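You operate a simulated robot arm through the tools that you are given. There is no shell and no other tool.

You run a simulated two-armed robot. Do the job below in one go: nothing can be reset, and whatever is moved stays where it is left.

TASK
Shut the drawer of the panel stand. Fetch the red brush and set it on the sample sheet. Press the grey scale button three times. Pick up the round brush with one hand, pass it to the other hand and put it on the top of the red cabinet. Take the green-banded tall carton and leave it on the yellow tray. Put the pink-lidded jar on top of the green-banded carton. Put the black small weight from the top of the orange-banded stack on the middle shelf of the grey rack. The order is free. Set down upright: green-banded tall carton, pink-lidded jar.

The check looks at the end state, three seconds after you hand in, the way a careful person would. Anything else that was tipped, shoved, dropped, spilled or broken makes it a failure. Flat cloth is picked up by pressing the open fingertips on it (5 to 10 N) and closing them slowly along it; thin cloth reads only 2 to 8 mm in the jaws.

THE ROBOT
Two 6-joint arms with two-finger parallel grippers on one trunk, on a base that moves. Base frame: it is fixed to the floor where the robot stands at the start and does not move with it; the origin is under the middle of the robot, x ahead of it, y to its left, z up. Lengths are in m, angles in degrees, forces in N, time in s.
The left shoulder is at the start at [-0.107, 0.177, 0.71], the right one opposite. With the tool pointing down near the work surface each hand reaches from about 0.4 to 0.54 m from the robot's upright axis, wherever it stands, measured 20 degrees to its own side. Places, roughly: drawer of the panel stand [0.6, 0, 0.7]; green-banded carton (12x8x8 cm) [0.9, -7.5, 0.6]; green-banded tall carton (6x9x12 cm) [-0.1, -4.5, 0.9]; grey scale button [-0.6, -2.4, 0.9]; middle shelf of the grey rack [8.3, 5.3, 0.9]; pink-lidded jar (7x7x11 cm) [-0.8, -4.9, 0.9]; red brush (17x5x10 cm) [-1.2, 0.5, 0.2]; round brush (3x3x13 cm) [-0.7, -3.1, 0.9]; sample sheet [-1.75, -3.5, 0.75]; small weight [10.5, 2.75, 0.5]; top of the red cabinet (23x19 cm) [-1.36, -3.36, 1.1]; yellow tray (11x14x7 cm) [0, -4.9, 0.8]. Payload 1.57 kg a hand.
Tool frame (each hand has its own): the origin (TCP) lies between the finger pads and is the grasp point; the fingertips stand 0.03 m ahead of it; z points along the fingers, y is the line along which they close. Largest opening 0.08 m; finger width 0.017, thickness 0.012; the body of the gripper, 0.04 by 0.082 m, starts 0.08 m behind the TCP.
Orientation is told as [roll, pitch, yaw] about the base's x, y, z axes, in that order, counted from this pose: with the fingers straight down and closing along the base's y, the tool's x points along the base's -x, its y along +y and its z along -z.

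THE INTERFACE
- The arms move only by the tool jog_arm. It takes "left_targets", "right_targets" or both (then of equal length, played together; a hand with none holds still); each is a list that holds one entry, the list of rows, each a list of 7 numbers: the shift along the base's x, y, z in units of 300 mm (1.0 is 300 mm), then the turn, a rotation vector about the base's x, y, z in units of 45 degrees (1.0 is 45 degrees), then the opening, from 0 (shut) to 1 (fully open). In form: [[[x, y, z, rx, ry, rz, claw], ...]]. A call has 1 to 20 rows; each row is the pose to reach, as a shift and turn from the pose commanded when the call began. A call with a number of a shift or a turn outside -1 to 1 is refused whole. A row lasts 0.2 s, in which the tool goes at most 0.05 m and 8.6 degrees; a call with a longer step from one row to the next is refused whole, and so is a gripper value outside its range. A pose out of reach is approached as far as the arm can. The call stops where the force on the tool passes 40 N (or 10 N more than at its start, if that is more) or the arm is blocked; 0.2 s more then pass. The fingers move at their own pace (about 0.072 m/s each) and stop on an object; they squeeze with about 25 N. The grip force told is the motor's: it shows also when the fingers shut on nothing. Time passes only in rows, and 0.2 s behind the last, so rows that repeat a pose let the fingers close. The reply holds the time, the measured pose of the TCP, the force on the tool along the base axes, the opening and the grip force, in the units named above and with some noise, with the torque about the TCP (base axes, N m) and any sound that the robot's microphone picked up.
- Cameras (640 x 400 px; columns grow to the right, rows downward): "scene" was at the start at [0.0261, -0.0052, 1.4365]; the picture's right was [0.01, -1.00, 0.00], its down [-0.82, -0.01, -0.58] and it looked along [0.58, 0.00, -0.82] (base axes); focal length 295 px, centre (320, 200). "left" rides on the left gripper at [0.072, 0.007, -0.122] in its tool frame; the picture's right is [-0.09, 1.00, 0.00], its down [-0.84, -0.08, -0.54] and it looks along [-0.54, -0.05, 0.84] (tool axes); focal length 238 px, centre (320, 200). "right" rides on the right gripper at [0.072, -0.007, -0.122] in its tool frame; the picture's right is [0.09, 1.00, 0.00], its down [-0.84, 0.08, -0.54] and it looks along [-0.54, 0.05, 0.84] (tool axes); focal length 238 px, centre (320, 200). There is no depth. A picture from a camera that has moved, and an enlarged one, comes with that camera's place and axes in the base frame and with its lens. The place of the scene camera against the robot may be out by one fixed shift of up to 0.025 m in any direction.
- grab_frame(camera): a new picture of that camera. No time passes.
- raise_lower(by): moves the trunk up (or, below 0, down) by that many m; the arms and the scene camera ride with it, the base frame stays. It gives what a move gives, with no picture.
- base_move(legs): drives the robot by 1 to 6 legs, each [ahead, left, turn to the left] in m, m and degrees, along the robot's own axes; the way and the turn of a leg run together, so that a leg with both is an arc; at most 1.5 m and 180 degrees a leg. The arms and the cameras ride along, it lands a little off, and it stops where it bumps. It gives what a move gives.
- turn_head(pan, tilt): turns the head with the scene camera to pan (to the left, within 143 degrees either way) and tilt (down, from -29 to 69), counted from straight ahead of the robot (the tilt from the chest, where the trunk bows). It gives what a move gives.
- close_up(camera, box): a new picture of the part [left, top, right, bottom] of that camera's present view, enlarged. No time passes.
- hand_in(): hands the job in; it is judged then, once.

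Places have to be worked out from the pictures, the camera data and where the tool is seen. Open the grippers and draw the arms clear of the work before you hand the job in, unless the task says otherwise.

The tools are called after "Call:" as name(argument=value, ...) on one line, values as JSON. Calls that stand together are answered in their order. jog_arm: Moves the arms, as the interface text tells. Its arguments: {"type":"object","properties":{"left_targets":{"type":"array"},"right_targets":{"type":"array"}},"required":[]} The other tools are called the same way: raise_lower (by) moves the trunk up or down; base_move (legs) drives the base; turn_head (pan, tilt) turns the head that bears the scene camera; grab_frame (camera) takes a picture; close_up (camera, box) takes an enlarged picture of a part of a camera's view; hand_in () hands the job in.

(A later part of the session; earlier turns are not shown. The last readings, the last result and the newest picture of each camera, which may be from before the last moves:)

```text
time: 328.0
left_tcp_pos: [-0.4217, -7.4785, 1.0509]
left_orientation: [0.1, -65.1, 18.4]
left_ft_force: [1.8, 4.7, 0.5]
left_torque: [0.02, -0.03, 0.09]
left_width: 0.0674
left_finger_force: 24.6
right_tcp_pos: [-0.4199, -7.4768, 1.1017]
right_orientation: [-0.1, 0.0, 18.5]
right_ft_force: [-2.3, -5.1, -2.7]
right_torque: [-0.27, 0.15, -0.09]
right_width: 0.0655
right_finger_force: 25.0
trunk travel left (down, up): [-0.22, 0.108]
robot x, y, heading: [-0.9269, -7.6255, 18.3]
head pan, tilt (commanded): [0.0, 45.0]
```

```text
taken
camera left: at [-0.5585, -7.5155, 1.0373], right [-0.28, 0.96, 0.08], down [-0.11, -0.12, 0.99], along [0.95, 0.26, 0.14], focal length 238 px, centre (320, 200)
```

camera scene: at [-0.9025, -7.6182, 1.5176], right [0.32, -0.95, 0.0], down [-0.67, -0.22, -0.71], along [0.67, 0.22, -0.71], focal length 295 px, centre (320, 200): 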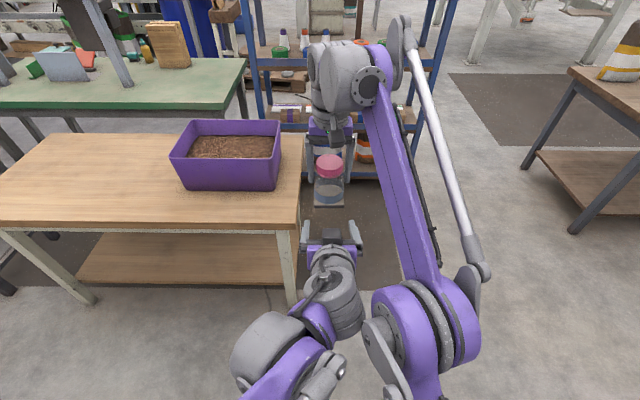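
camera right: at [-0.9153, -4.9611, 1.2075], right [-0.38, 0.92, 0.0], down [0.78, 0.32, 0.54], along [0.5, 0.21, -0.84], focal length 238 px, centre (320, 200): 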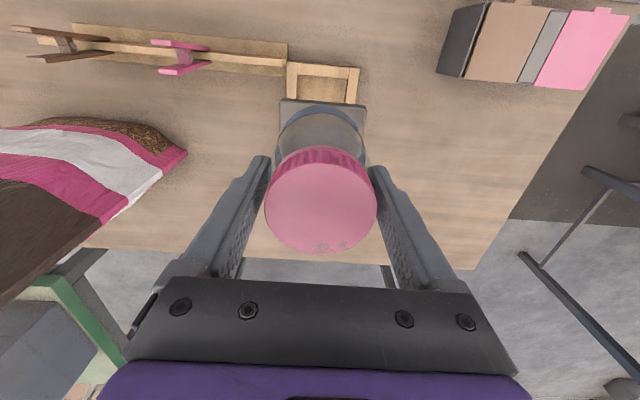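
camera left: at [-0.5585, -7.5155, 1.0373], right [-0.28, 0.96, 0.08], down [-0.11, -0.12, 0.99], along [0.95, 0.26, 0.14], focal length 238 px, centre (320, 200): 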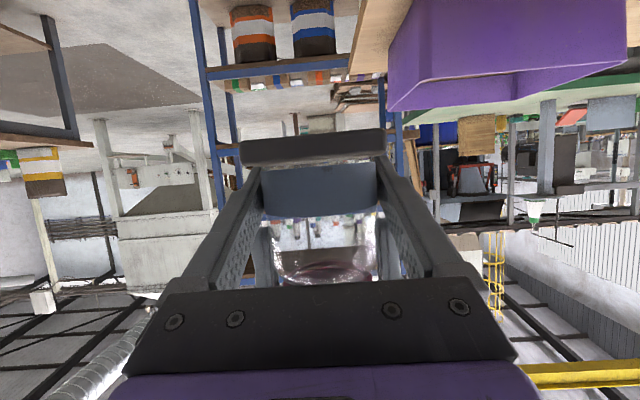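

Both hands hold the jar (left 67 mm). I open the right hand and lift it straight up and away.

Call:
jog_arm(right_targets=[[[0, 0, 0, 0, 0, 0, 0.9], [0, 0, 0, 0, 0, 0, 1], [0, 0, 0.03, 0, 0, 0, 1], [0, 0, 0.1, 0, 0, 0, 1], [0, 0, 0.2, 0, 0, 0, 1], [0.0, 0.0, 0.3, 0, 0, 0, 1], [0.03, -0.09, 0.34, 0, 0, 0, 1], [0.07, -0.21, 0.34, 0, 0, 0, 1], [0.11, -0.33, 0.34, 0, 0, 0, 1], [0.15, -0.45, 0.34, 0, 0, 0, 1]]])

Call:
grab_frame(camera="left")

Call:
grab_frame(camera="scene")

```text
time: 330.2
left_tcp_pos: [-0.4218, -7.4804, 1.0496]
left_orientation: [0.0, -65.1, 18.3]
left_ft_force: [0.4, 0.1, -0.5]
left_torque: [0.02, 0.0, -0.02]
left_width: 0.0675
left_finger_force: 24.9
right_tcp_pos: [-0.4154, -7.6012, 1.1651]
right_orientation: [0.0, 0.0, 18.5]
right_ft_force: [-0.4, 0.3, -0.7]
right_torque: [0.0, -0.02, 0.01]
right_width: 0.0798
right_finger_force: 0.0
right hand out of reach, approached as far as the arm can: row 3, 4, 5, 6, 7, 8, 9, 10
trunk travel left (down, up): [-0.22, 0.108]
robot x, y, heading: [-0.924, -7.6264, 18.6]
head pan, tilt (commanded): [0.0, 45.0]
```

```text
taken
camera left: at [-0.5582, -7.5156, 1.0372], right [-0.28, 0.96, 0.08], down [-0.11, -0.12, 0.99], along [0.95, 0.26, 0.14], focal length 238 px, centre (320, 200)
```

left: 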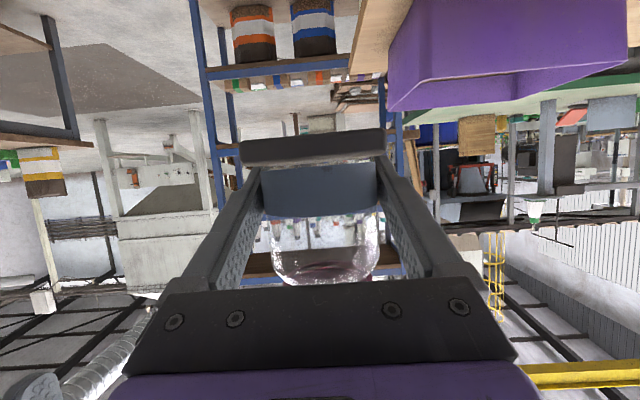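

```text
taken
camera scene: at [-0.9017, -7.6185, 1.5175], right [0.32, -0.95, 0.0], down [-0.67, -0.22, -0.71], along [0.67, 0.22, -0.71], focal length 295 px, centre (320, 200)
```

scene: 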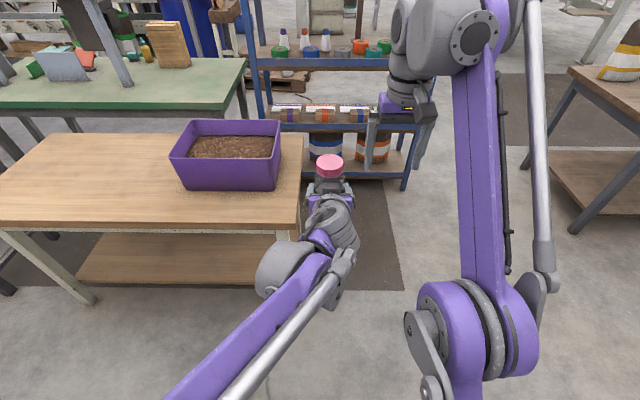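

The left hand now carries the jar upright. I move the right hand aside so I can see the green-banded carton.

Call:
jog_arm(right_targets=[[[0.01, -0.1, -0.1, 0, 0, 0, 1], [0.03, -0.2, -0.15, 0, 0, 0, 1], [0.04, -0.32, -0.2, 0, 0, 0, 1], [0.05, -0.45, -0.2, 0, 0, 0, 1]]])

Call:
grab_frame(camera="scene")

Call:
close_up(camera="scene", box=[240, 50, 440, 175])

```text
time: 331.2
left_tcp_pos: [-0.4214, -7.4782, 1.0509]
left_orientation: [0.2, -65.1, 18.2]
left_ft_force: [-0.2, 0.0, 0.0]
left_torque: [0.0, 0.02, 0.04]
left_width: 0.0673
left_finger_force: 24.9
right_tcp_pos: [-0.4017, -7.7357, 1.1081]
right_orientation: [0.0, -0.1, 18.4]
right_ft_force: [1.1, 0.1, 0.5]
right_torque: [0.03, 0.02, 0.0]
right_width: 0.08
right_finger_force: 0.1
trunk travel left (down, up): [-0.22, 0.108]
robot x, y, heading: [-0.9258, -7.6309, 18.8]
head pan, tilt (commanded): [0.0, 45.0]
```

```text
taken
camera scene: at [-0.9018, -7.6193, 1.5175], right [0.32, -0.95, 0.0], down [-0.67, -0.22, -0.71], along [0.67, 0.22, -0.71], focal length 295 px, centre (320, 200)
```

scene: 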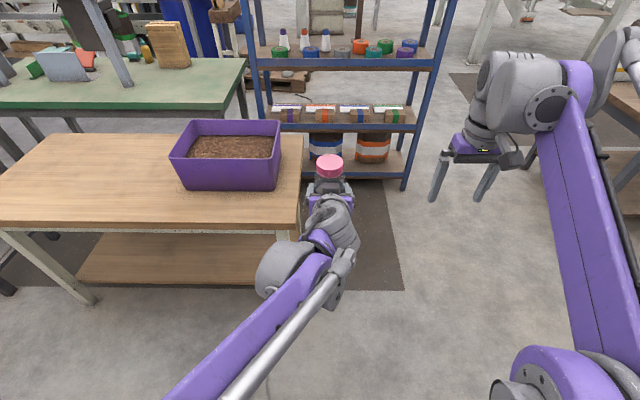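

```text
3.20 times, centred on (340, 112) of scene
camera zoom: at [-0.9018, -7.6193, 1.5175], right [0.32, -0.95, 0.0], down [-0.67, -0.22, -0.71], along [0.67, 0.22, -0.71], focal length 943 px, centre (256, 480)
```

zoom: 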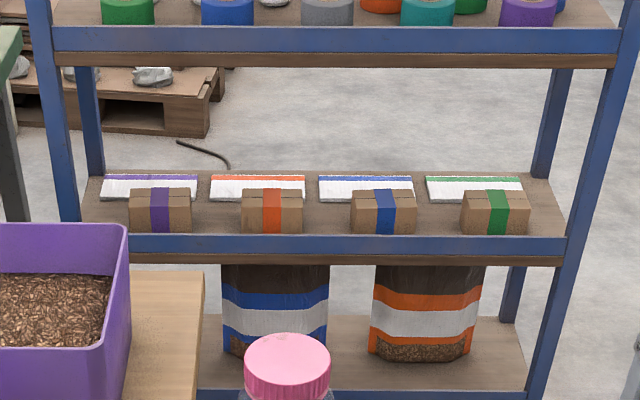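

All four cartons are visible: purple, orange, blue, and green at the right, close to the shelf's front edge. I sidestep right about 0.44 m and move 0.7 m closer.

Call:
base_move(legs=[[0, -0.44, 0], [0.65, 0, 0]])

Call:
turn_head(pan=0, tilt=40)

Call:
grab_frame(camera="scene")

Call:
grab_frame(camera="left")

Call:
grab_frame(camera="right")

```text
time: 338.8
left_tcp_pos: [0.3329, -7.6919, 1.0507]
left_orientation: [0.1, -65.1, 18.6]
left_ft_force: [0.3, 0.0, -0.1]
left_torque: [-0.01, 0.04, -0.04]
left_width: 0.0674
left_finger_force: 24.8
right_tcp_pos: [0.3518, -7.9481, 1.1074]
right_orientation: [0.0, 0.0, 18.7]
right_ft_force: [0.4, 0.2, 0.1]
right_torque: [-0.01, -0.02, 0.02]
right_width: 0.0798
right_finger_force: 0.1
trunk travel left (down, up): [-0.22, 0.108]
robot x, y, heading: [-0.1718, -7.8389, 18.5]
head pan, tilt (commanded): [0.0, 45.0]
```

```text
time: 339.5
left_tcp_pos: [0.3312, -7.6902, 1.0513]
left_orientation: [0.0, -65.1, 18.6]
left_ft_force: [0.5, 0.6, 0.3]
left_torque: [0.04, -0.01, 0.01]
left_width: 0.0674
left_finger_force: 25.5
right_tcp_pos: [0.352, -7.9485, 1.107]
right_orientation: [0.1, 0.0, 18.7]
right_ft_force: [0.4, -0.2, 0.0]
right_torque: [-0.01, 0.02, 0.02]
right_width: 0.0799
right_finger_force: 0.1
trunk travel left (down, up): [-0.22, 0.108]
robot x, y, heading: [-0.1762, -7.8379, 18.7]
head pan, tilt (commanded): [0.0, 40.0]
```

```text
taken
camera scene: at [-0.1443, -7.8313, 1.5248], right [0.32, -0.95, 0.0], down [-0.61, -0.21, -0.77], along [0.73, 0.24, -0.64], focal length 295 px, centre (320, 200)
```

scene: 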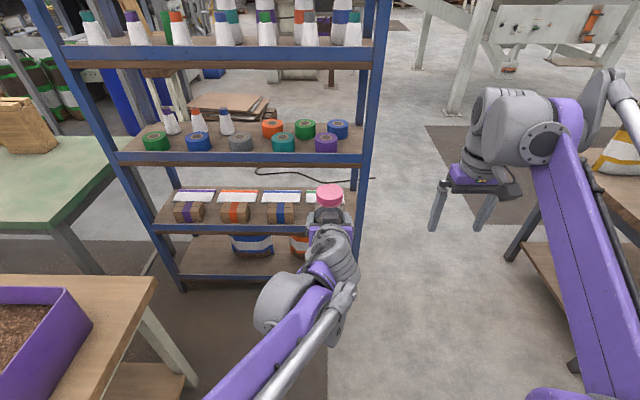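

```text
taken
camera left: at [0.1953, -7.7283, 1.0373], right [-0.28, 0.96, 0.08], down [-0.11, -0.12, 0.99], along [0.95, 0.27, 0.14], focal length 238 px, centre (320, 200)
```

left: 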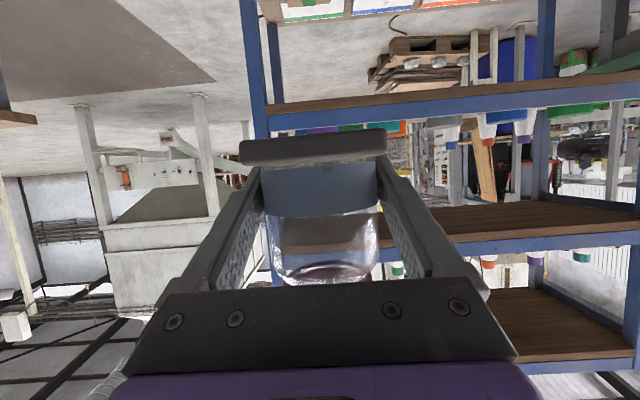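

```text
taken
camera right: at [0.2866, -7.9779, 1.2287], right [-0.41, 0.91, 0.0], down [0.77, 0.34, 0.54], along [0.5, 0.22, -0.84], focal length 238 px, centre (320, 200)
```

right: 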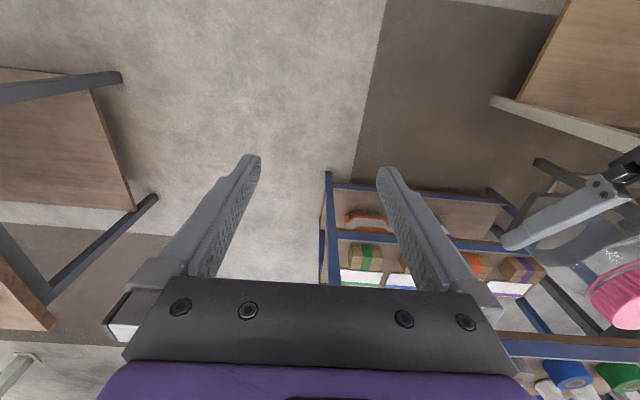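

The right wrist camera sees the green carton from the side. I zoom in to measure it.

Call:
close_up(camera="right", box=[310, 160, 430, 295])

Call:
close_up(camera="scene", box=[140, 160, 380, 310])

```text
2.96 times, centred on (370, 228) of right
camera zoom: at [0.2866, -7.9779, 1.2287], right [-0.41, 0.91, 0.0], down [0.77, 0.34, 0.54], along [0.5, 0.22, -0.84], focal length 706 px, centre (172, 118)
```

zoom: 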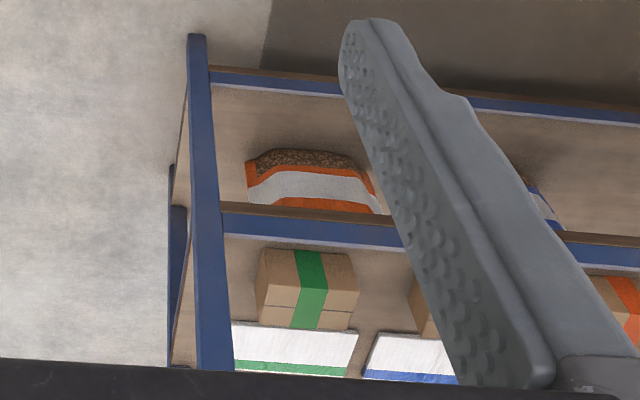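

```text
2.67 times, centred on (260, 235) of scene
camera zoom: at [-0.1443, -7.8313, 1.5248], right [0.32, -0.95, 0.0], down [-0.61, -0.21, -0.77], along [0.73, 0.24, -0.64], focal length 786 px, centre (480, 107)
```

zoom: 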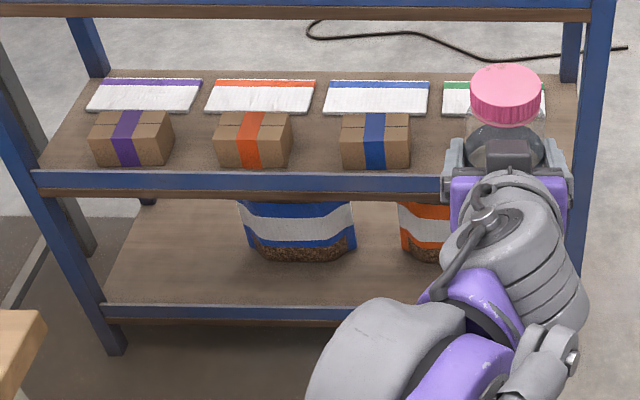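

I zoom further on the blue twin carton to read top and front faces, since all cartons are alike.

Call:
close_up(camera="scene", box=[240, 180, 320, 235])

Call:
close_up(camera="right", box=[335, 230, 395, 275])

```text
7.27 times, centred on (280, 208) of scene
camera zoom: at [-0.1443, -7.8313, 1.5248], right [0.32, -0.95, 0.0], down [-0.61, -0.21, -0.77], along [0.73, 0.24, -0.64], focal length 2143 px, centre (611, 146)
```

zoom: 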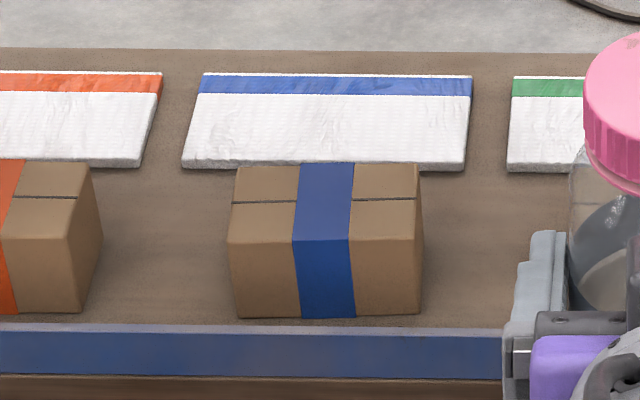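

```text
8.89 times, centred on (365, 252) of right
camera zoom: at [0.2866, -7.9779, 1.2287], right [-0.41, 0.91, 0.0], down [0.77, 0.34, 0.54], along [0.5, 0.22, -0.84], focal length 2119 px, centre (-80, -267)
```

zoom: 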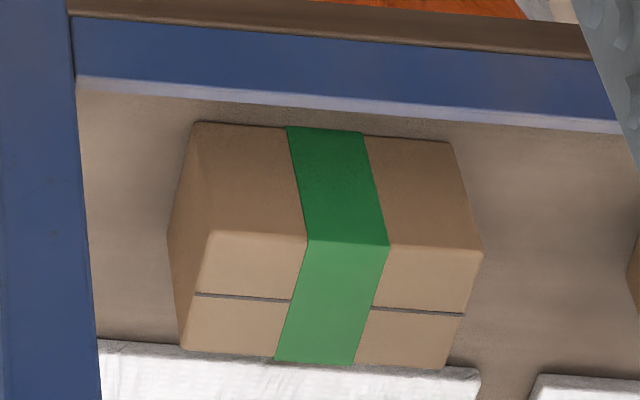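

The carton's corners are clear; its top should be near z 0.60, but I want a second angle. I lower the right hand 0.25 m (free space there) for a flatter view.

Call:
jog_arm(right_targets=[[[0, 0, -0.14, 0, 0, 0, 1], [0, 0, -0.28, 0, 0, 0, 1], [0, 0, -0.42, 0, 0, 0, 1], [0, 0, -0.56, 0, 0, 0, 1], [0, 0, -0.7, 0, 0, 0, 1], [0, 0, -0.85, 0, 0, 0, 1]]])

Call:
grab_frame(camera="right")

```text
time: 340.9
left_tcp_pos: [0.3324, -7.6917, 1.0497]
left_orientation: [0.1, -65.1, 18.5]
left_ft_force: [0.4, 0.1, 0.4]
left_torque: [0.01, 0.01, -0.01]
left_width: 0.0674
left_finger_force: 25.1
right_tcp_pos: [0.352, -7.948, 0.8506]
right_orientation: [0.1, 0.0, 18.8]
right_ft_force: [-0.9, 0.0, 0.7]
right_torque: [0.0, 0.01, 0.0]
right_width: 0.0799
right_finger_force: 0.1
trunk travel left (down, up): [-0.22, 0.108]
robot x, y, heading: [-0.1695, -7.8396, 18.7]
head pan, tilt (commanded): [0.0, 40.0]
```

```text
taken
camera right: at [0.2855, -7.9775, 0.9728], right [-0.41, 0.91, 0.0], down [0.77, 0.34, 0.54], along [0.5, 0.22, -0.84], focal length 238 px, centre (320, 200)
```

right: 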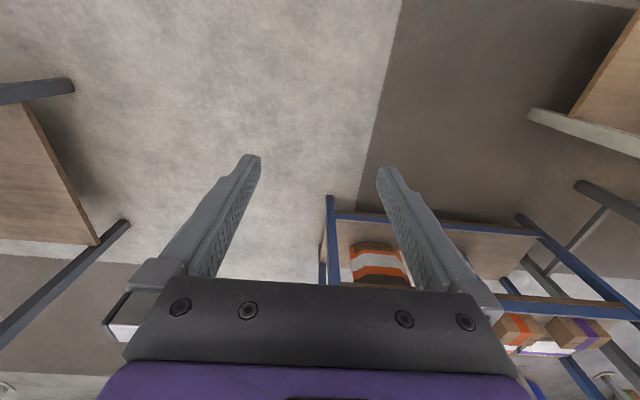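

The carton is hidden by the gripper in this view; I tilt the right hand forward 35° to look at it.

Call:
jog_arm(right_targets=[[[0, 0, 0, 0.05, -0.147, 0, 1], [0, 0, 0, 0.1, -0.295, 0, 1], [0, 0, 0, 0.149, -0.442, 0, 1], [0, 0, 0, 0.199, -0.59, 0, 1], [0, 0, 0, 0.249, -0.737, 0, 1]]])

Call:
grab_frame(camera="right")

```text
time: 342.1
left_tcp_pos: [0.3308, -7.6904, 1.0504]
left_orientation: [0.2, -65.1, 18.6]
left_ft_force: [-0.2, -0.4, -0.1]
left_torque: [0.03, -0.03, -0.01]
left_width: 0.0674
left_finger_force: 24.6
right_tcp_pos: [0.352, -7.9488, 0.8529]
right_orientation: [0.0, -35.2, 18.7]
right_ft_force: [0.0, -0.8, -0.1]
right_torque: [-0.03, 0.04, -0.01]
right_width: 0.0801
right_finger_force: 0.1
trunk travel left (down, up): [-0.22, 0.108]
robot x, y, heading: [-0.1742, -7.8417, 18.6]
head pan, tilt (commanded): [0.0, 40.0]
```

```text
taken
camera right: at [0.2322, -7.9962, 0.9102], right [-0.39, 0.92, -0.05], down [0.33, 0.19, 0.93], along [0.86, 0.34, -0.38], focal length 238 px, centre (320, 200)
```

right: 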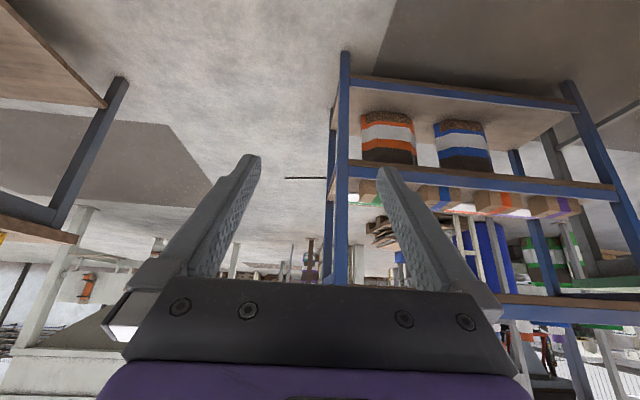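

Call:
close_up(camera="right", box=[340, 150, 420, 220])

```text
5.71 times, centred on (380, 185) of right
camera zoom: at [0.2322, -7.9962, 0.9102], right [-0.39, 0.92, -0.05], down [0.33, 0.19, 0.93], along [0.86, 0.34, -0.38], focal length 1362 px, centre (-23, 286)
```

zoom: 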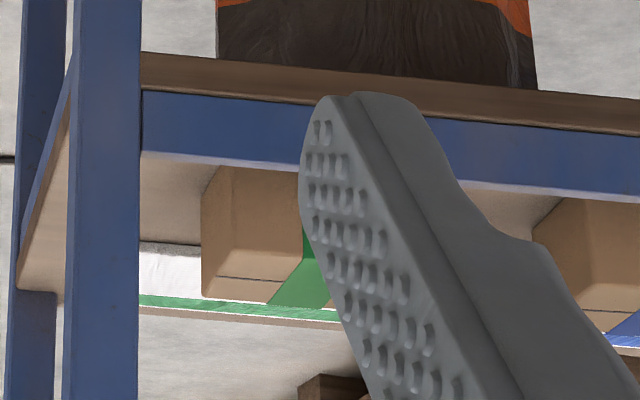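

I zoom further on the carton's corner in this flatter view.

Call:
close_up(camera="right", box=[355, 170, 400, 206])

```text
11.11 times, centred on (378, 188) of right
camera zoom: at [0.2322, -7.9962, 0.9102], right [-0.39, 0.92, -0.05], down [0.33, 0.19, 0.93], along [0.86, 0.34, -0.38], focal length 2648 px, centre (-319, 333)
```

zoom: 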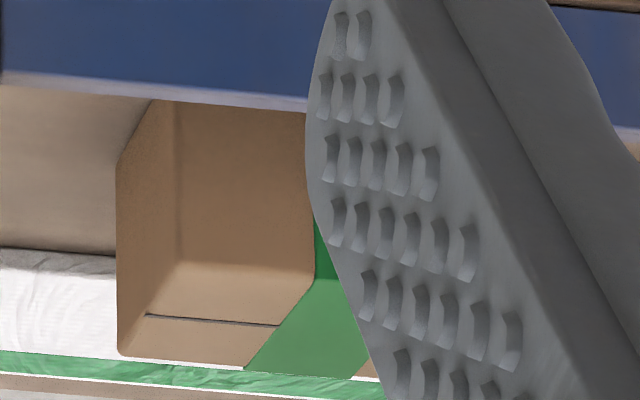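

Triangulation from both right-camera views agrees: the carton's top is at z≈0.578, 11.8 × 7.1 cm, centre (0.871, -7.523). I lower the trunk, bring the jar down to shelf height in free space, and fold the right hand back.

Call:
raise_lower(by=-0.2)

Call:
jog_arm(left_targets=[[[0, 0, -0.1, 0, 0, 0, 0], [0, 0, -0.2, 0, 0, 0, 0], [0, 0, -0.3, 0, 0, 0, 0], [0, 0, -0.4, 0, 0, 0, 0], [0, 0, -0.46, 0, 0, 0, 0]]], right_targets=[[[0, 0, 0.1, -0.05, 0.147, 0, 1], [-0.02, -0.02, 0.2, -0.1, 0.295, 0, 1], [-0.04, -0.04, 0.3, -0.149, 0.442, 0, 1], [-0.06, -0.06, 0.4, -0.199, 0.59, 0, 1], [-0.08, -0.08, 0.5, -0.249, 0.737, 0, 1]]])

Call:
turn_head(pan=0, tilt=35)

Call:
grab_frame(camera="scene")

Call:
grab_frame(camera="left")

```text
time: 344.3
left_tcp_pos: [0.3311, -7.6911, 0.852]
left_orientation: [0.1, -65.2, 18.5]
left_ft_force: [0.2, 0.6, 0.1]
left_torque: [0.03, -0.03, 0.01]
left_width: 0.0675
left_finger_force: 25.3
right_tcp_pos: [0.3517, -7.9481, 0.6534]
right_orientation: [-0.1, -35.1, 18.6]
right_ft_force: [-0.1, -0.2, 0.1]
right_torque: [-0.01, 0.02, -0.02]
right_width: 0.0798
right_finger_force: 0.1
trunk travel left (down, up): [-0.02, 0.308]
robot x, y, heading: [-0.1749, -7.8415, 18.8]
head pan, tilt (commanded): [0.0, 40.0]
```

```text
time: 345.5
left_tcp_pos: [0.3314, -7.6901, 0.7119]
left_orientation: [0.2, -65.1, 18.5]
left_ft_force: [0.0, -0.3, 0.0]
left_torque: [-0.04, -0.01, -0.02]
left_width: 0.0672
left_finger_force: 25.6
right_tcp_pos: [0.3272, -7.9739, 0.8034]
right_orientation: [-0.2, 0.1, 18.7]
right_ft_force: [-0.2, -0.2, -0.6]
right_torque: [0.01, 0.02, -0.03]
right_width: 0.0801
right_finger_force: 0.0
trunk travel left (down, up): [-0.02, 0.308]
robot x, y, heading: [-0.173, -7.8418, 18.4]
head pan, tilt (commanded): [0.0, 40.0]
```

```text
time: 346.1
left_tcp_pos: [0.3308, -7.6908, 0.7131]
left_orientation: [0.1, -65.2, 18.6]
left_ft_force: [-0.7, -0.1, -0.2]
left_torque: [-0.01, 0.06, -0.02]
left_width: 0.0672
left_finger_force: 24.9
right_tcp_pos: [0.3291, -7.9732, 0.8024]
right_orientation: [0.0, -0.1, 18.7]
right_ft_force: [0.4, 0.1, 0.3]
right_torque: [0.02, -0.01, 0.0]
right_width: 0.08
right_finger_force: 0.0
trunk travel left (down, up): [-0.02, 0.308]
robot x, y, heading: [-0.1759, -7.8366, 18.6]
head pan, tilt (commanded): [0.0, 35.0]
```

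```text
taken
camera scene: at [-0.0973, -7.8154, 1.3263], right [0.32, -0.95, 0.0], down [-0.54, -0.18, -0.82], along [0.78, 0.26, -0.57], focal length 295 px, centre (320, 200)
```

scene: 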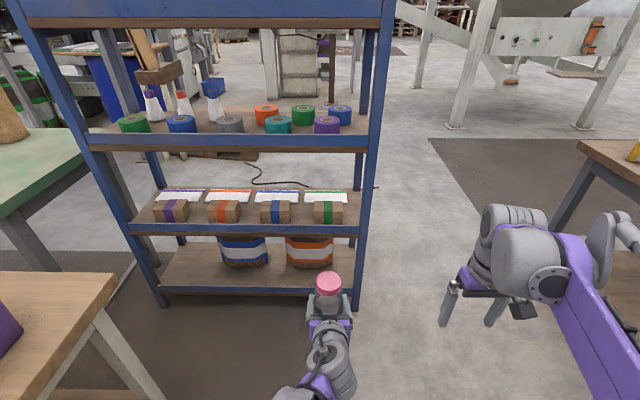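

```text
taken
camera left: at [0.1948, -7.7277, 0.6994], right [-0.28, 0.96, 0.08], down [-0.11, -0.12, 0.99], along [0.95, 0.27, 0.14], focal length 238 px, centre (320, 200)
```

left: 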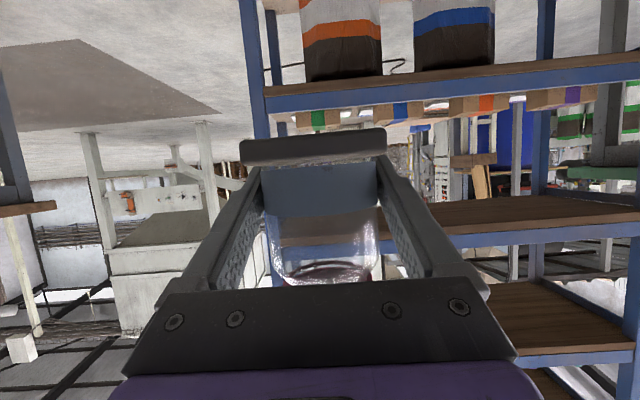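

The jar is in line with the green carton. I move the right hand a bit farther aside, then drive in 0.48 m.

Call:
jog_arm(right_targets=[[[-0.03, -0.11, 0.05, 0, 0, 0, 1], [-0.063, -0.233, 0.1, 0, 0, 0, 1]]])

Call:
base_move(legs=[[0.47, -0.01, 0]])

Call:
grab_frame(camera="left")

Call:
grab_frame(camera="scene")

```text
time: 346.7
left_tcp_pos: [0.3312, -7.6897, 0.7121]
left_orientation: [0.1, -65.1, 18.5]
left_ft_force: [-0.3, -0.7, 0.1]
left_torque: [-0.05, 0.01, 0.03]
left_width: 0.0671
left_finger_force: 25.6
right_tcp_pos: [0.3101, -8.0428, 0.8316]
right_orientation: [0.0, -0.1, 18.8]
right_ft_force: [0.3, -0.5, -1.0]
right_torque: [0.04, 0.03, -0.01]
right_width: 0.08
right_finger_force: 0.1
trunk travel left (down, up): [-0.02, 0.308]
robot x, y, heading: [-0.1743, -7.843, 18.6]
head pan, tilt (commanded): [0.0, 35.0]
```

```text
time: 349.5
left_tcp_pos: [0.7774, -7.5518, 0.7112]
left_orientation: [0.1, -65.2, 18.4]
left_ft_force: [0.5, 0.9, -0.6]
left_torque: [0.02, -0.01, 0.03]
left_width: 0.0674
left_finger_force: 24.8
right_tcp_pos: [0.756, -7.9029, 0.8309]
right_orientation: [0.0, 0.0, 18.6]
right_ft_force: [0.1, -1.3, -0.1]
right_torque: [-0.03, 0.0, -0.03]
right_width: 0.0797
right_finger_force: 0.0
trunk travel left (down, up): [-0.02, 0.308]
robot x, y, heading: [0.2717, -7.7001, 18.5]
head pan, tilt (commanded): [0.0, 35.0]
```

```text
taken
camera left: at [0.6415, -7.5888, 0.6992], right [-0.28, 0.96, 0.08], down [-0.11, -0.12, 0.99], along [0.95, 0.27, 0.14], focal length 238 px, centre (320, 200)
```

left: 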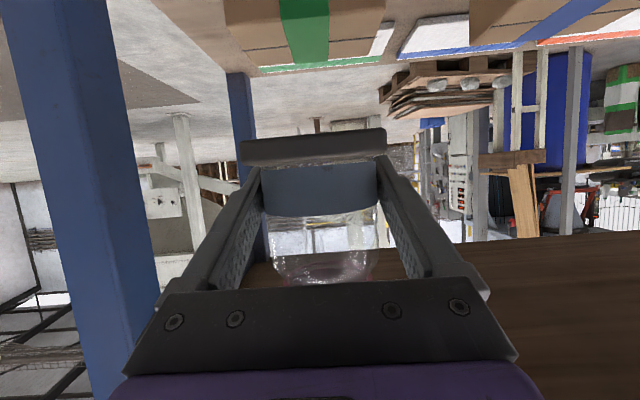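

```text
taken
camera scene: at [0.3495, -7.676, 1.3263], right [0.32, -0.95, 0.0], down [-0.54, -0.18, -0.82], along [0.78, 0.26, -0.57], focal length 295 px, centre (320, 200)
```

scene: 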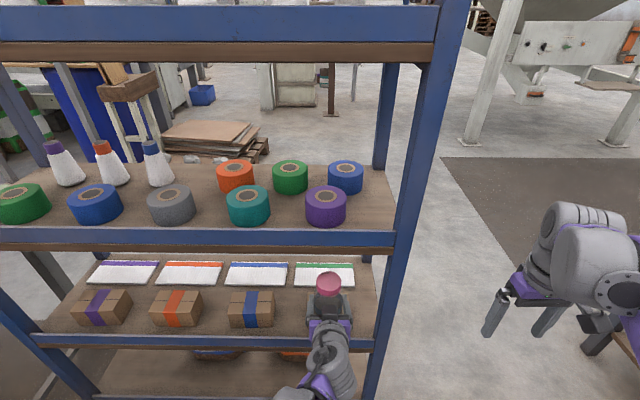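

Measured against the carton, the jar needs another 94 mm ahead. I drive 5 cm more and will do the rest with the arm.

Call:
base_move(legs=[[0.055, 0, 0]])

Call:
grab_frame(camera="left")

Call:
close_up(camera="scene", box=[230, 240, 430, 365])

```text
time: 350.5
left_tcp_pos: [0.8292, -7.534, 0.713]
left_orientation: [0.1, -65.1, 18.3]
left_ft_force: [-0.2, 0.5, -0.3]
left_torque: [-0.01, 0.03, 0.0]
left_width: 0.0674
left_finger_force: 24.8
right_tcp_pos: [0.8076, -7.8862, 0.8321]
right_orientation: [0.0, 0.0, 18.6]
right_ft_force: [0.4, -1.1, -0.3]
right_torque: [-0.02, 0.03, 0.0]
right_width: 0.08
right_finger_force: 0.1
trunk travel left (down, up): [-0.02, 0.308]
robot x, y, heading: [0.322, -7.6867, 18.6]
head pan, tilt (commanded): [0.0, 35.0]
```

```text
taken
camera left: at [0.6934, -7.5714, 0.699], right [-0.28, 0.96, 0.08], down [-0.11, -0.12, 0.99], along [0.95, 0.27, 0.13], focal length 238 px, centre (320, 200)
```

left: 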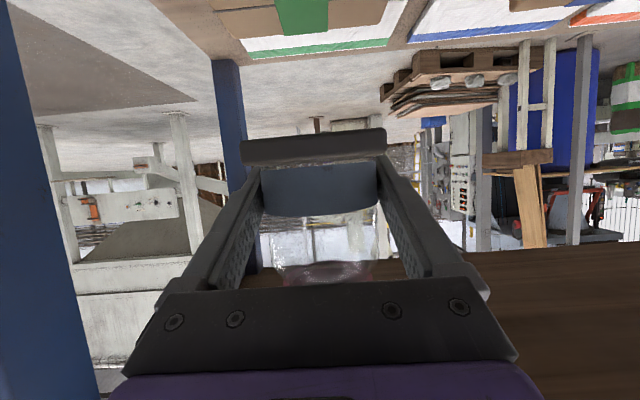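

```text
3.20 times, centred on (330, 302) of scene
camera zoom: at [0.4016, -7.6585, 1.3263], right [0.32, -0.95, 0.0], down [-0.54, -0.18, -0.82], along [0.78, 0.26, -0.57], focal length 943 px, centre (288, -128)
```

zoom: 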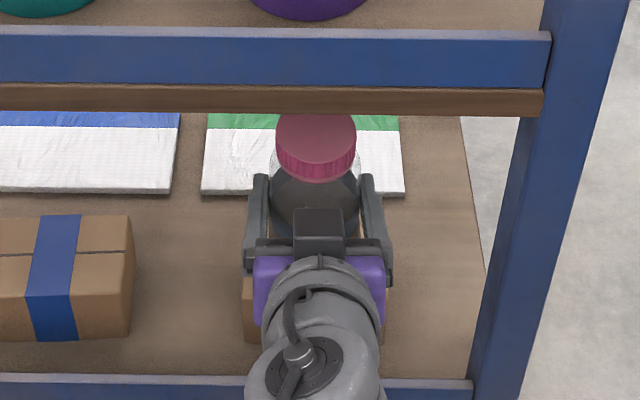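

Jar and carton are laterally aligned (scene view). I advance 42 mm with the arm and lower to about 2 cm above the carton top.

Call:
jog_arm(left_targets=[[[0.07, 0.016, 0, 0, 0, 0, 0], [0.137, 0.032, 0, 0, 0, 0, 0], [0.137, 0.032, -0.1, 0, 0, 0, 0], [0.137, 0.032, -0.2, 0, 0, 0, 0], [0.137, 0.032, -0.255, 0, 0, 0, 0]]])

Call:
grab_frame(camera="left")

Call:
close_up(camera="scene", box=[230, 240, 430, 365])

Call:
grab_frame(camera="right")

```text
time: 351.7
left_tcp_pos: [0.8719, -7.5233, 0.6361]
left_orientation: [0.1, -65.1, 18.4]
left_ft_force: [-0.5, -0.3, -0.2]
left_torque: [-0.01, 0.03, 0.01]
left_width: 0.0673
left_finger_force: 25.4
right_tcp_pos: [0.8078, -7.8869, 0.8321]
right_orientation: [0.0, 0.1, 18.6]
right_ft_force: [0.1, -1.0, -0.1]
right_torque: [-0.02, -0.04, 0.03]
right_width: 0.0798
right_finger_force: 0.0
trunk travel left (down, up): [-0.02, 0.308]
robot x, y, heading: [0.326, -7.6809, 18.7]
head pan, tilt (commanded): [0.0, 35.0]
```

```text
taken
camera left: at [0.7348, -7.5618, 0.6227], right [-0.28, 0.96, 0.08], down [-0.11, -0.12, 0.99], along [0.95, 0.27, 0.14], focal length 238 px, centre (320, 200)
```

left: 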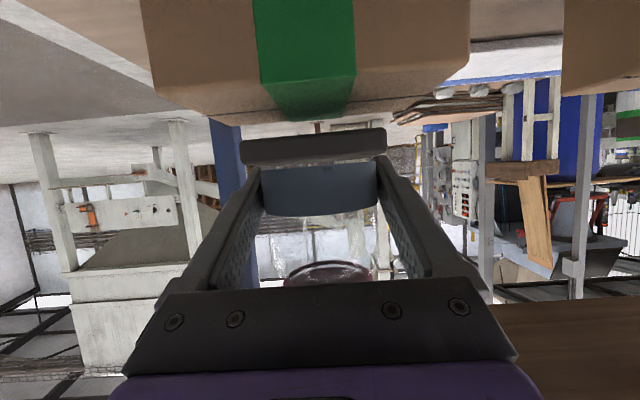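

```text
3.20 times, centred on (330, 302) of scene
camera zoom: at [0.4009, -7.6587, 1.3264], right [0.32, -0.95, 0.0], down [-0.54, -0.18, -0.82], along [0.78, 0.26, -0.57], focal length 943 px, centre (288, -128)
```

zoom: 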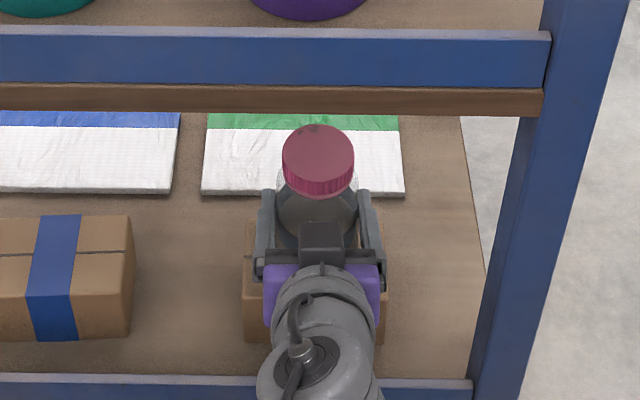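

```text
taken
camera right: at [0.7412, -7.9156, 0.9532], right [-0.4, 0.91, 0.0], down [0.77, 0.34, 0.54], along [0.5, 0.22, -0.84], focal length 238 px, centre (320, 200)
```

right: 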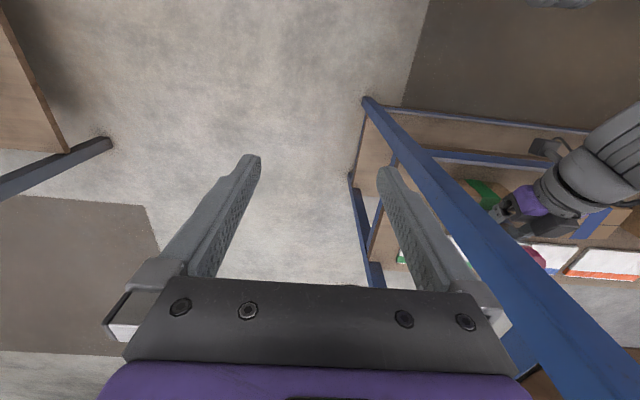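

The carton's faces are visible in the left camera. I zoom in there to measure the jar's place over its top more precisely.

Call:
close_up(camera="left", box=[140, 0, 480, 220])

Call:
close_up(camera="right", box=[440, 120, 640, 270])

```text
1.82 times, centred on (310, 110) of left
camera zoom: at [0.7348, -7.5618, 0.6227], right [-0.28, 0.96, 0.08], down [-0.11, -0.12, 0.99], along [0.95, 0.27, 0.14], focal length 433 px, centre (338, 364)
```

zoom: 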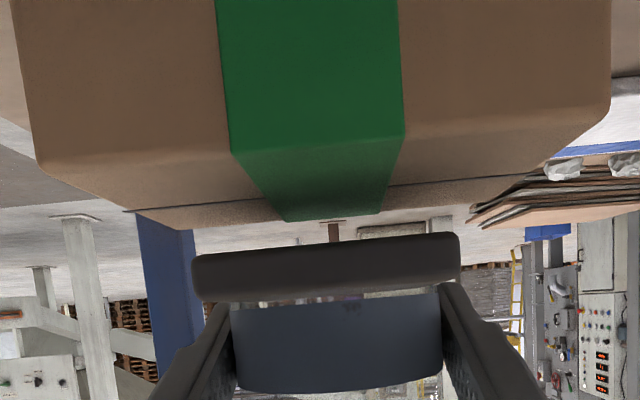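

```text
2.67 times, centred on (540, 195) of right
camera zoom: at [0.7412, -7.9156, 0.9532], right [-0.4, 0.91, 0.0], down [0.77, 0.34, 0.54], along [0.5, 0.22, -0.84], focal length 636 px, centre (-267, 213)
```

zoom: 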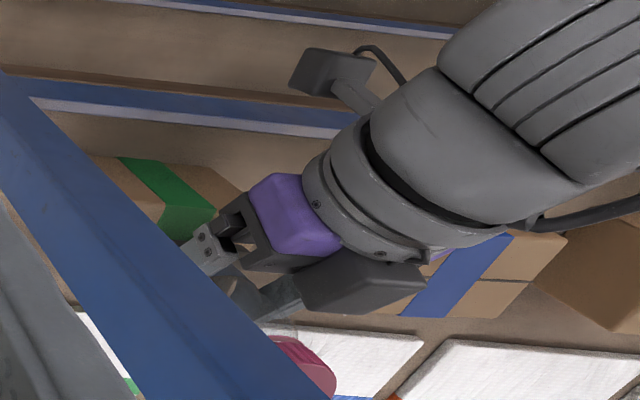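

The jar plate is laterally centred on the carton and within a few mm fore-and-aft; I pull back 4 mm and lower in 3 mm steps.

Call:
jog_arm(left_targets=[[[-0.0126, -0.0042, 0, 0, 0, 0, 0], [-0.0126, -0.0042, -0.01, 0, 0, 0, 0], [-0.0126, -0.0042, -0.02, 0, 0, 0, 0]]])

Call:
close_up(camera="left", box=[140, 0, 480, 220])

```text
time: 352.5
left_tcp_pos: [0.867, -7.5258, 0.6302]
left_orientation: [0.1, -65.1, 18.4]
left_ft_force: [0.3, -0.8, -0.2]
left_torque: [0.0, 0.02, -0.03]
left_width: 0.0673
left_finger_force: 25.2
right_tcp_pos: [0.8076, -7.8863, 0.832]
right_orientation: [0.0, -0.1, 18.6]
right_ft_force: [1.1, 0.5, 1.0]
right_torque: [0.0, -0.01, 0.01]
right_width: 0.0798
right_finger_force: 0.0
trunk travel left (down, up): [-0.02, 0.308]
robot x, y, heading: [0.3276, -7.6818, 18.4]
head pan, tilt (commanded): [0.0, 35.0]
```

```text
1.82 times, centred on (310, 110) of left
camera zoom: at [0.7307, -7.5633, 0.6168], right [-0.28, 0.96, 0.08], down [-0.11, -0.12, 0.99], along [0.95, 0.27, 0.14], focal length 433 px, centre (338, 364)
```

zoom: 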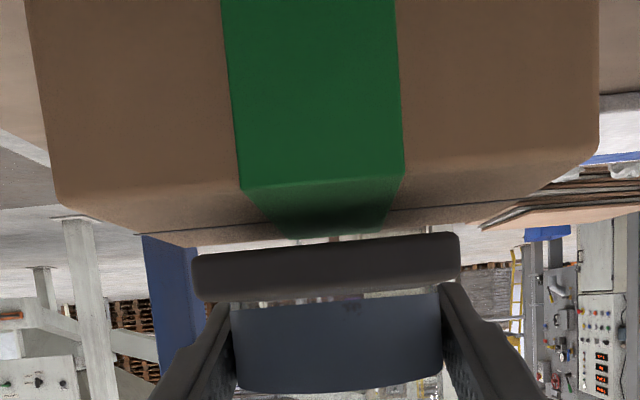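

Using the 12 cm width as scale, the carton top is at about z 0.589 and the jar is centred within 5 mm. I continue down in small steps.

Call:
jog_arm(left_targets=[[[0, 0, -0.008, 0, 0, 0, 0], [0, 0, -0.016, 0, 0, 0, 0], [0, 0, -0.024, 0, 0, 0, 0]]])

Call:
close_up(camera="left", box=[140, 0, 480, 220])

```text
time: 353.3
left_tcp_pos: [0.8675, -7.5255, 0.6229]
left_orientation: [0.1, -65.1, 18.5]
left_ft_force: [-0.3, 0.2, -0.1]
left_torque: [-0.03, 0.02, 0.01]
left_width: 0.0676
left_finger_force: 24.5
right_tcp_pos: [0.8064, -7.8864, 0.8318]
right_orientation: [0.0, -0.1, 18.6]
right_ft_force: [0.3, 0.6, 0.2]
right_torque: [-0.04, 0.02, 0.01]
right_width: 0.0799
right_finger_force: 0.1
trunk travel left (down, up): [-0.02, 0.308]
robot x, y, heading: [0.3261, -7.6817, 18.4]
head pan, tilt (commanded): [0.0, 35.0]
```

```text
1.82 times, centred on (310, 110) of left
camera zoom: at [0.7306, -7.5632, 0.6095], right [-0.28, 0.96, 0.08], down [-0.11, -0.12, 0.99], along [0.95, 0.27, 0.14], focal length 433 px, centre (338, 364)
```

zoom: 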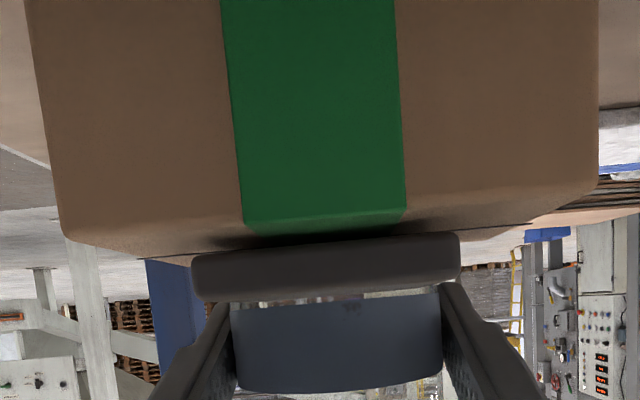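

The plate is a few mm above the carton now; I lower in 2 mm steps.

Call:
jog_arm(left_targets=[[[0, 0, -0.006, 0, 0, 0, 0], [0, 0, -0.012, 0, 0, 0, 0], [0, 0, -0.017, 0, 0, 0, 0]]])

Call:
close_up(camera="left", box=[140, 0, 480, 220])

```text
time: 354.1
left_tcp_pos: [0.8669, -7.5265, 0.6189]
left_orientation: [0.3, -65.2, 18.2]
left_ft_force: [5.5, 2.1, 15.9]
left_torque: [0.09, -0.34, -0.01]
left_width: 0.0672
left_finger_force: 24.8
right_tcp_pos: [0.8069, -7.8863, 0.8325]
right_orientation: [0.0, 0.0, 18.6]
right_ft_force: [0.6, 0.2, -0.3]
right_torque: [-0.01, -0.02, 0.03]
right_width: 0.0797
right_finger_force: 0.0
trunk travel left (down, up): [-0.02, 0.308]
robot x, y, heading: [0.3249, -7.6864, 18.8]
head pan, tilt (commanded): [0.0, 35.0]
```

```text
1.82 times, centred on (310, 110) of left
camera zoom: at [0.7303, -7.5631, 0.6052], right [-0.28, 0.96, 0.09], down [-0.11, -0.12, 0.99], along [0.95, 0.26, 0.14], focal length 433 px, centre (338, 364)
```

zoom: 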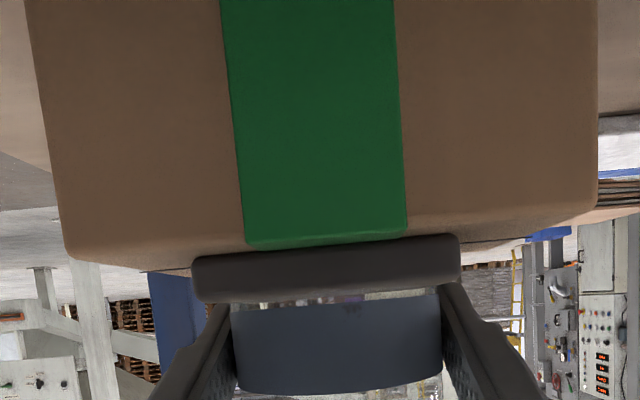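

Contact at 16 N. I ease off slightly, open the fingers step by step and check that the jar stands.

Call:
jog_arm(left_targets=[[[0, 0, 0.002, 0, 0, 0, 0], [0, 0, 0.003, 0, 0, 0, 0.86], [0, 0, 0.003, 0, 0, 0, 0.9], [0, 0, 0.003, 0, 0, 0, 0.95], [0, 0, 0.003, 0, 0, 0, 1], [0, 0, 0.003, 0, 0, 0, 1]]])

Call:
close_up(camera="left", box=[140, 0, 480, 220])

Call:
close_up(camera="scene", box=[230, 240, 430, 365])

```text
time: 355.5
left_tcp_pos: [0.8668, -7.5265, 0.6186]
left_orientation: [0.1, -65.1, 18.4]
left_ft_force: [0.0, -0.2, -0.2]
left_torque: [-0.01, 0.0, 0.01]
left_width: 0.08
left_finger_force: 0.1
right_tcp_pos: [0.8072, -7.8863, 0.8317]
right_orientation: [0.0, -0.2, 18.6]
right_ft_force: [0.5, 0.7, -0.4]
right_torque: [0.0, 0.04, -0.01]
right_width: 0.0801
right_finger_force: 0.2
trunk travel left (down, up): [-0.02, 0.308]
robot x, y, heading: [0.3251, -7.6815, 18.3]
head pan, tilt (commanded): [0.0, 35.0]
```

```text
1.82 times, centred on (310, 110) of left
camera zoom: at [0.7303, -7.5635, 0.6053], right [-0.28, 0.96, 0.08], down [-0.11, -0.12, 0.99], along [0.95, 0.27, 0.14], focal length 433 px, centre (338, 364)
```

zoom: 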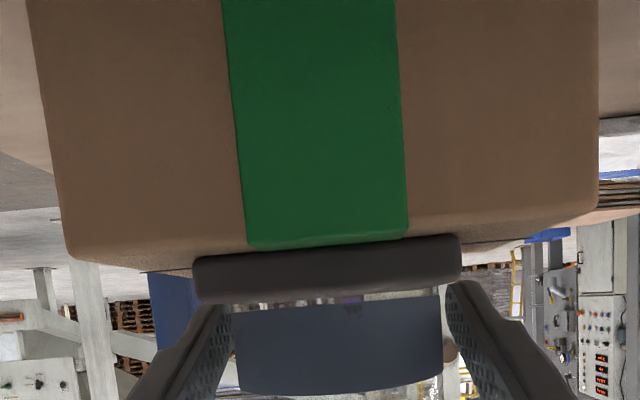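

```text
3.20 times, centred on (330, 302) of scene
camera zoom: at [0.4007, -7.6587, 1.3264], right [0.32, -0.95, 0.0], down [-0.54, -0.18, -0.82], along [0.78, 0.26, -0.57], focal length 943 px, centre (288, -128)
```

zoom: 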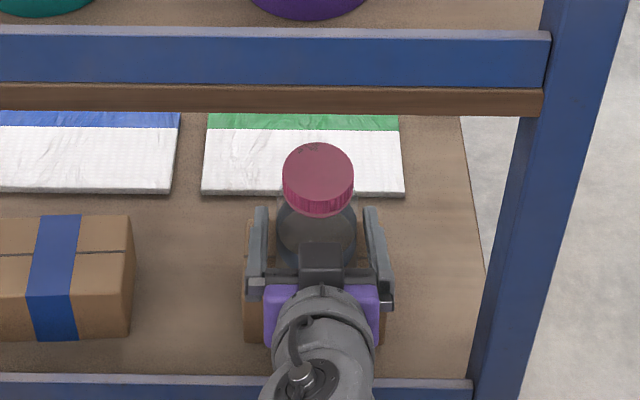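

The jar stands on the carton. I draw the left hand straight back slowly and check that the jar stays.

Call:
jog_arm(left_targets=[[[-0.03, -0.01, 0.003, 0, 0, 0, 1], [-0.07, -0.023, 0.006, 0, 0, 0, 1], [-0.12, -0.04, 0.01, 0, 0, 0, 1], [-0.2, -0.066, 0.015, 0, 0, 0, 1], [-0.32, -0.106, 0.02, 0, 0, 0, 1], [-0.44, -0.146, 0.03, 0, 0, 0, 1]]])

Call:
grab_frame(camera="left")

Call:
close_up(camera="scene", box=[230, 240, 430, 365])

```text
time: 356.9
left_tcp_pos: [0.735, -7.5697, 0.6268]
left_orientation: [0.1, -65.1, 18.3]
left_ft_force: [-0.5, 0.4, -0.2]
left_torque: [-0.02, 0.0, 0.02]
left_width: 0.0801
left_finger_force: 0.1
right_tcp_pos: [0.8073, -7.8862, 0.8324]
right_orientation: [0.0, -0.1, 18.7]
right_ft_force: [0.3, 0.4, 0.2]
right_torque: [0.0, 0.0, 0.05]
right_width: 0.0801
right_finger_force: 0.1
trunk travel left (down, up): [-0.02, 0.308]
robot x, y, heading: [0.3236, -7.6811, 18.4]
head pan, tilt (commanded): [0.0, 35.0]
```

```text
taken
camera left: at [0.5986, -7.6069, 0.6142], right [-0.28, 0.96, 0.08], down [-0.11, -0.12, 0.99], along [0.95, 0.27, 0.14], focal length 238 px, centre (320, 200)
```

left: 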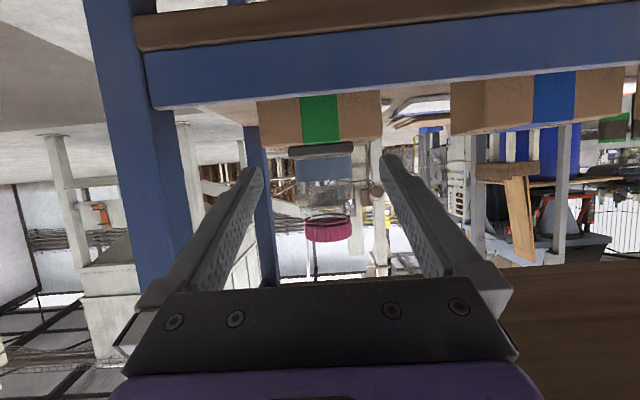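

```text
3.20 times, centred on (330, 302) of scene
camera zoom: at [0.4004, -7.6588, 1.3264], right [0.32, -0.95, 0.0], down [-0.54, -0.18, -0.82], along [0.78, 0.26, -0.57], focal length 943 px, centre (288, -128)
```

zoom: 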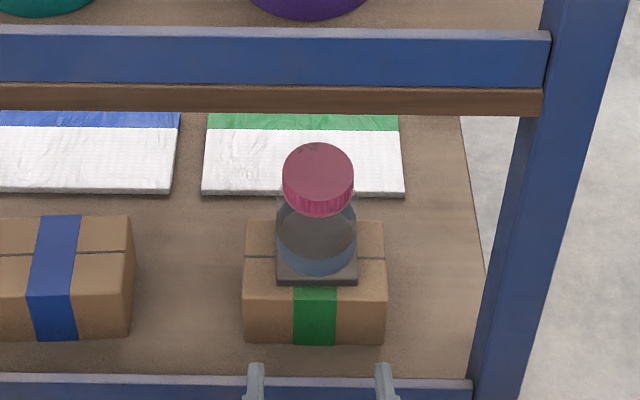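

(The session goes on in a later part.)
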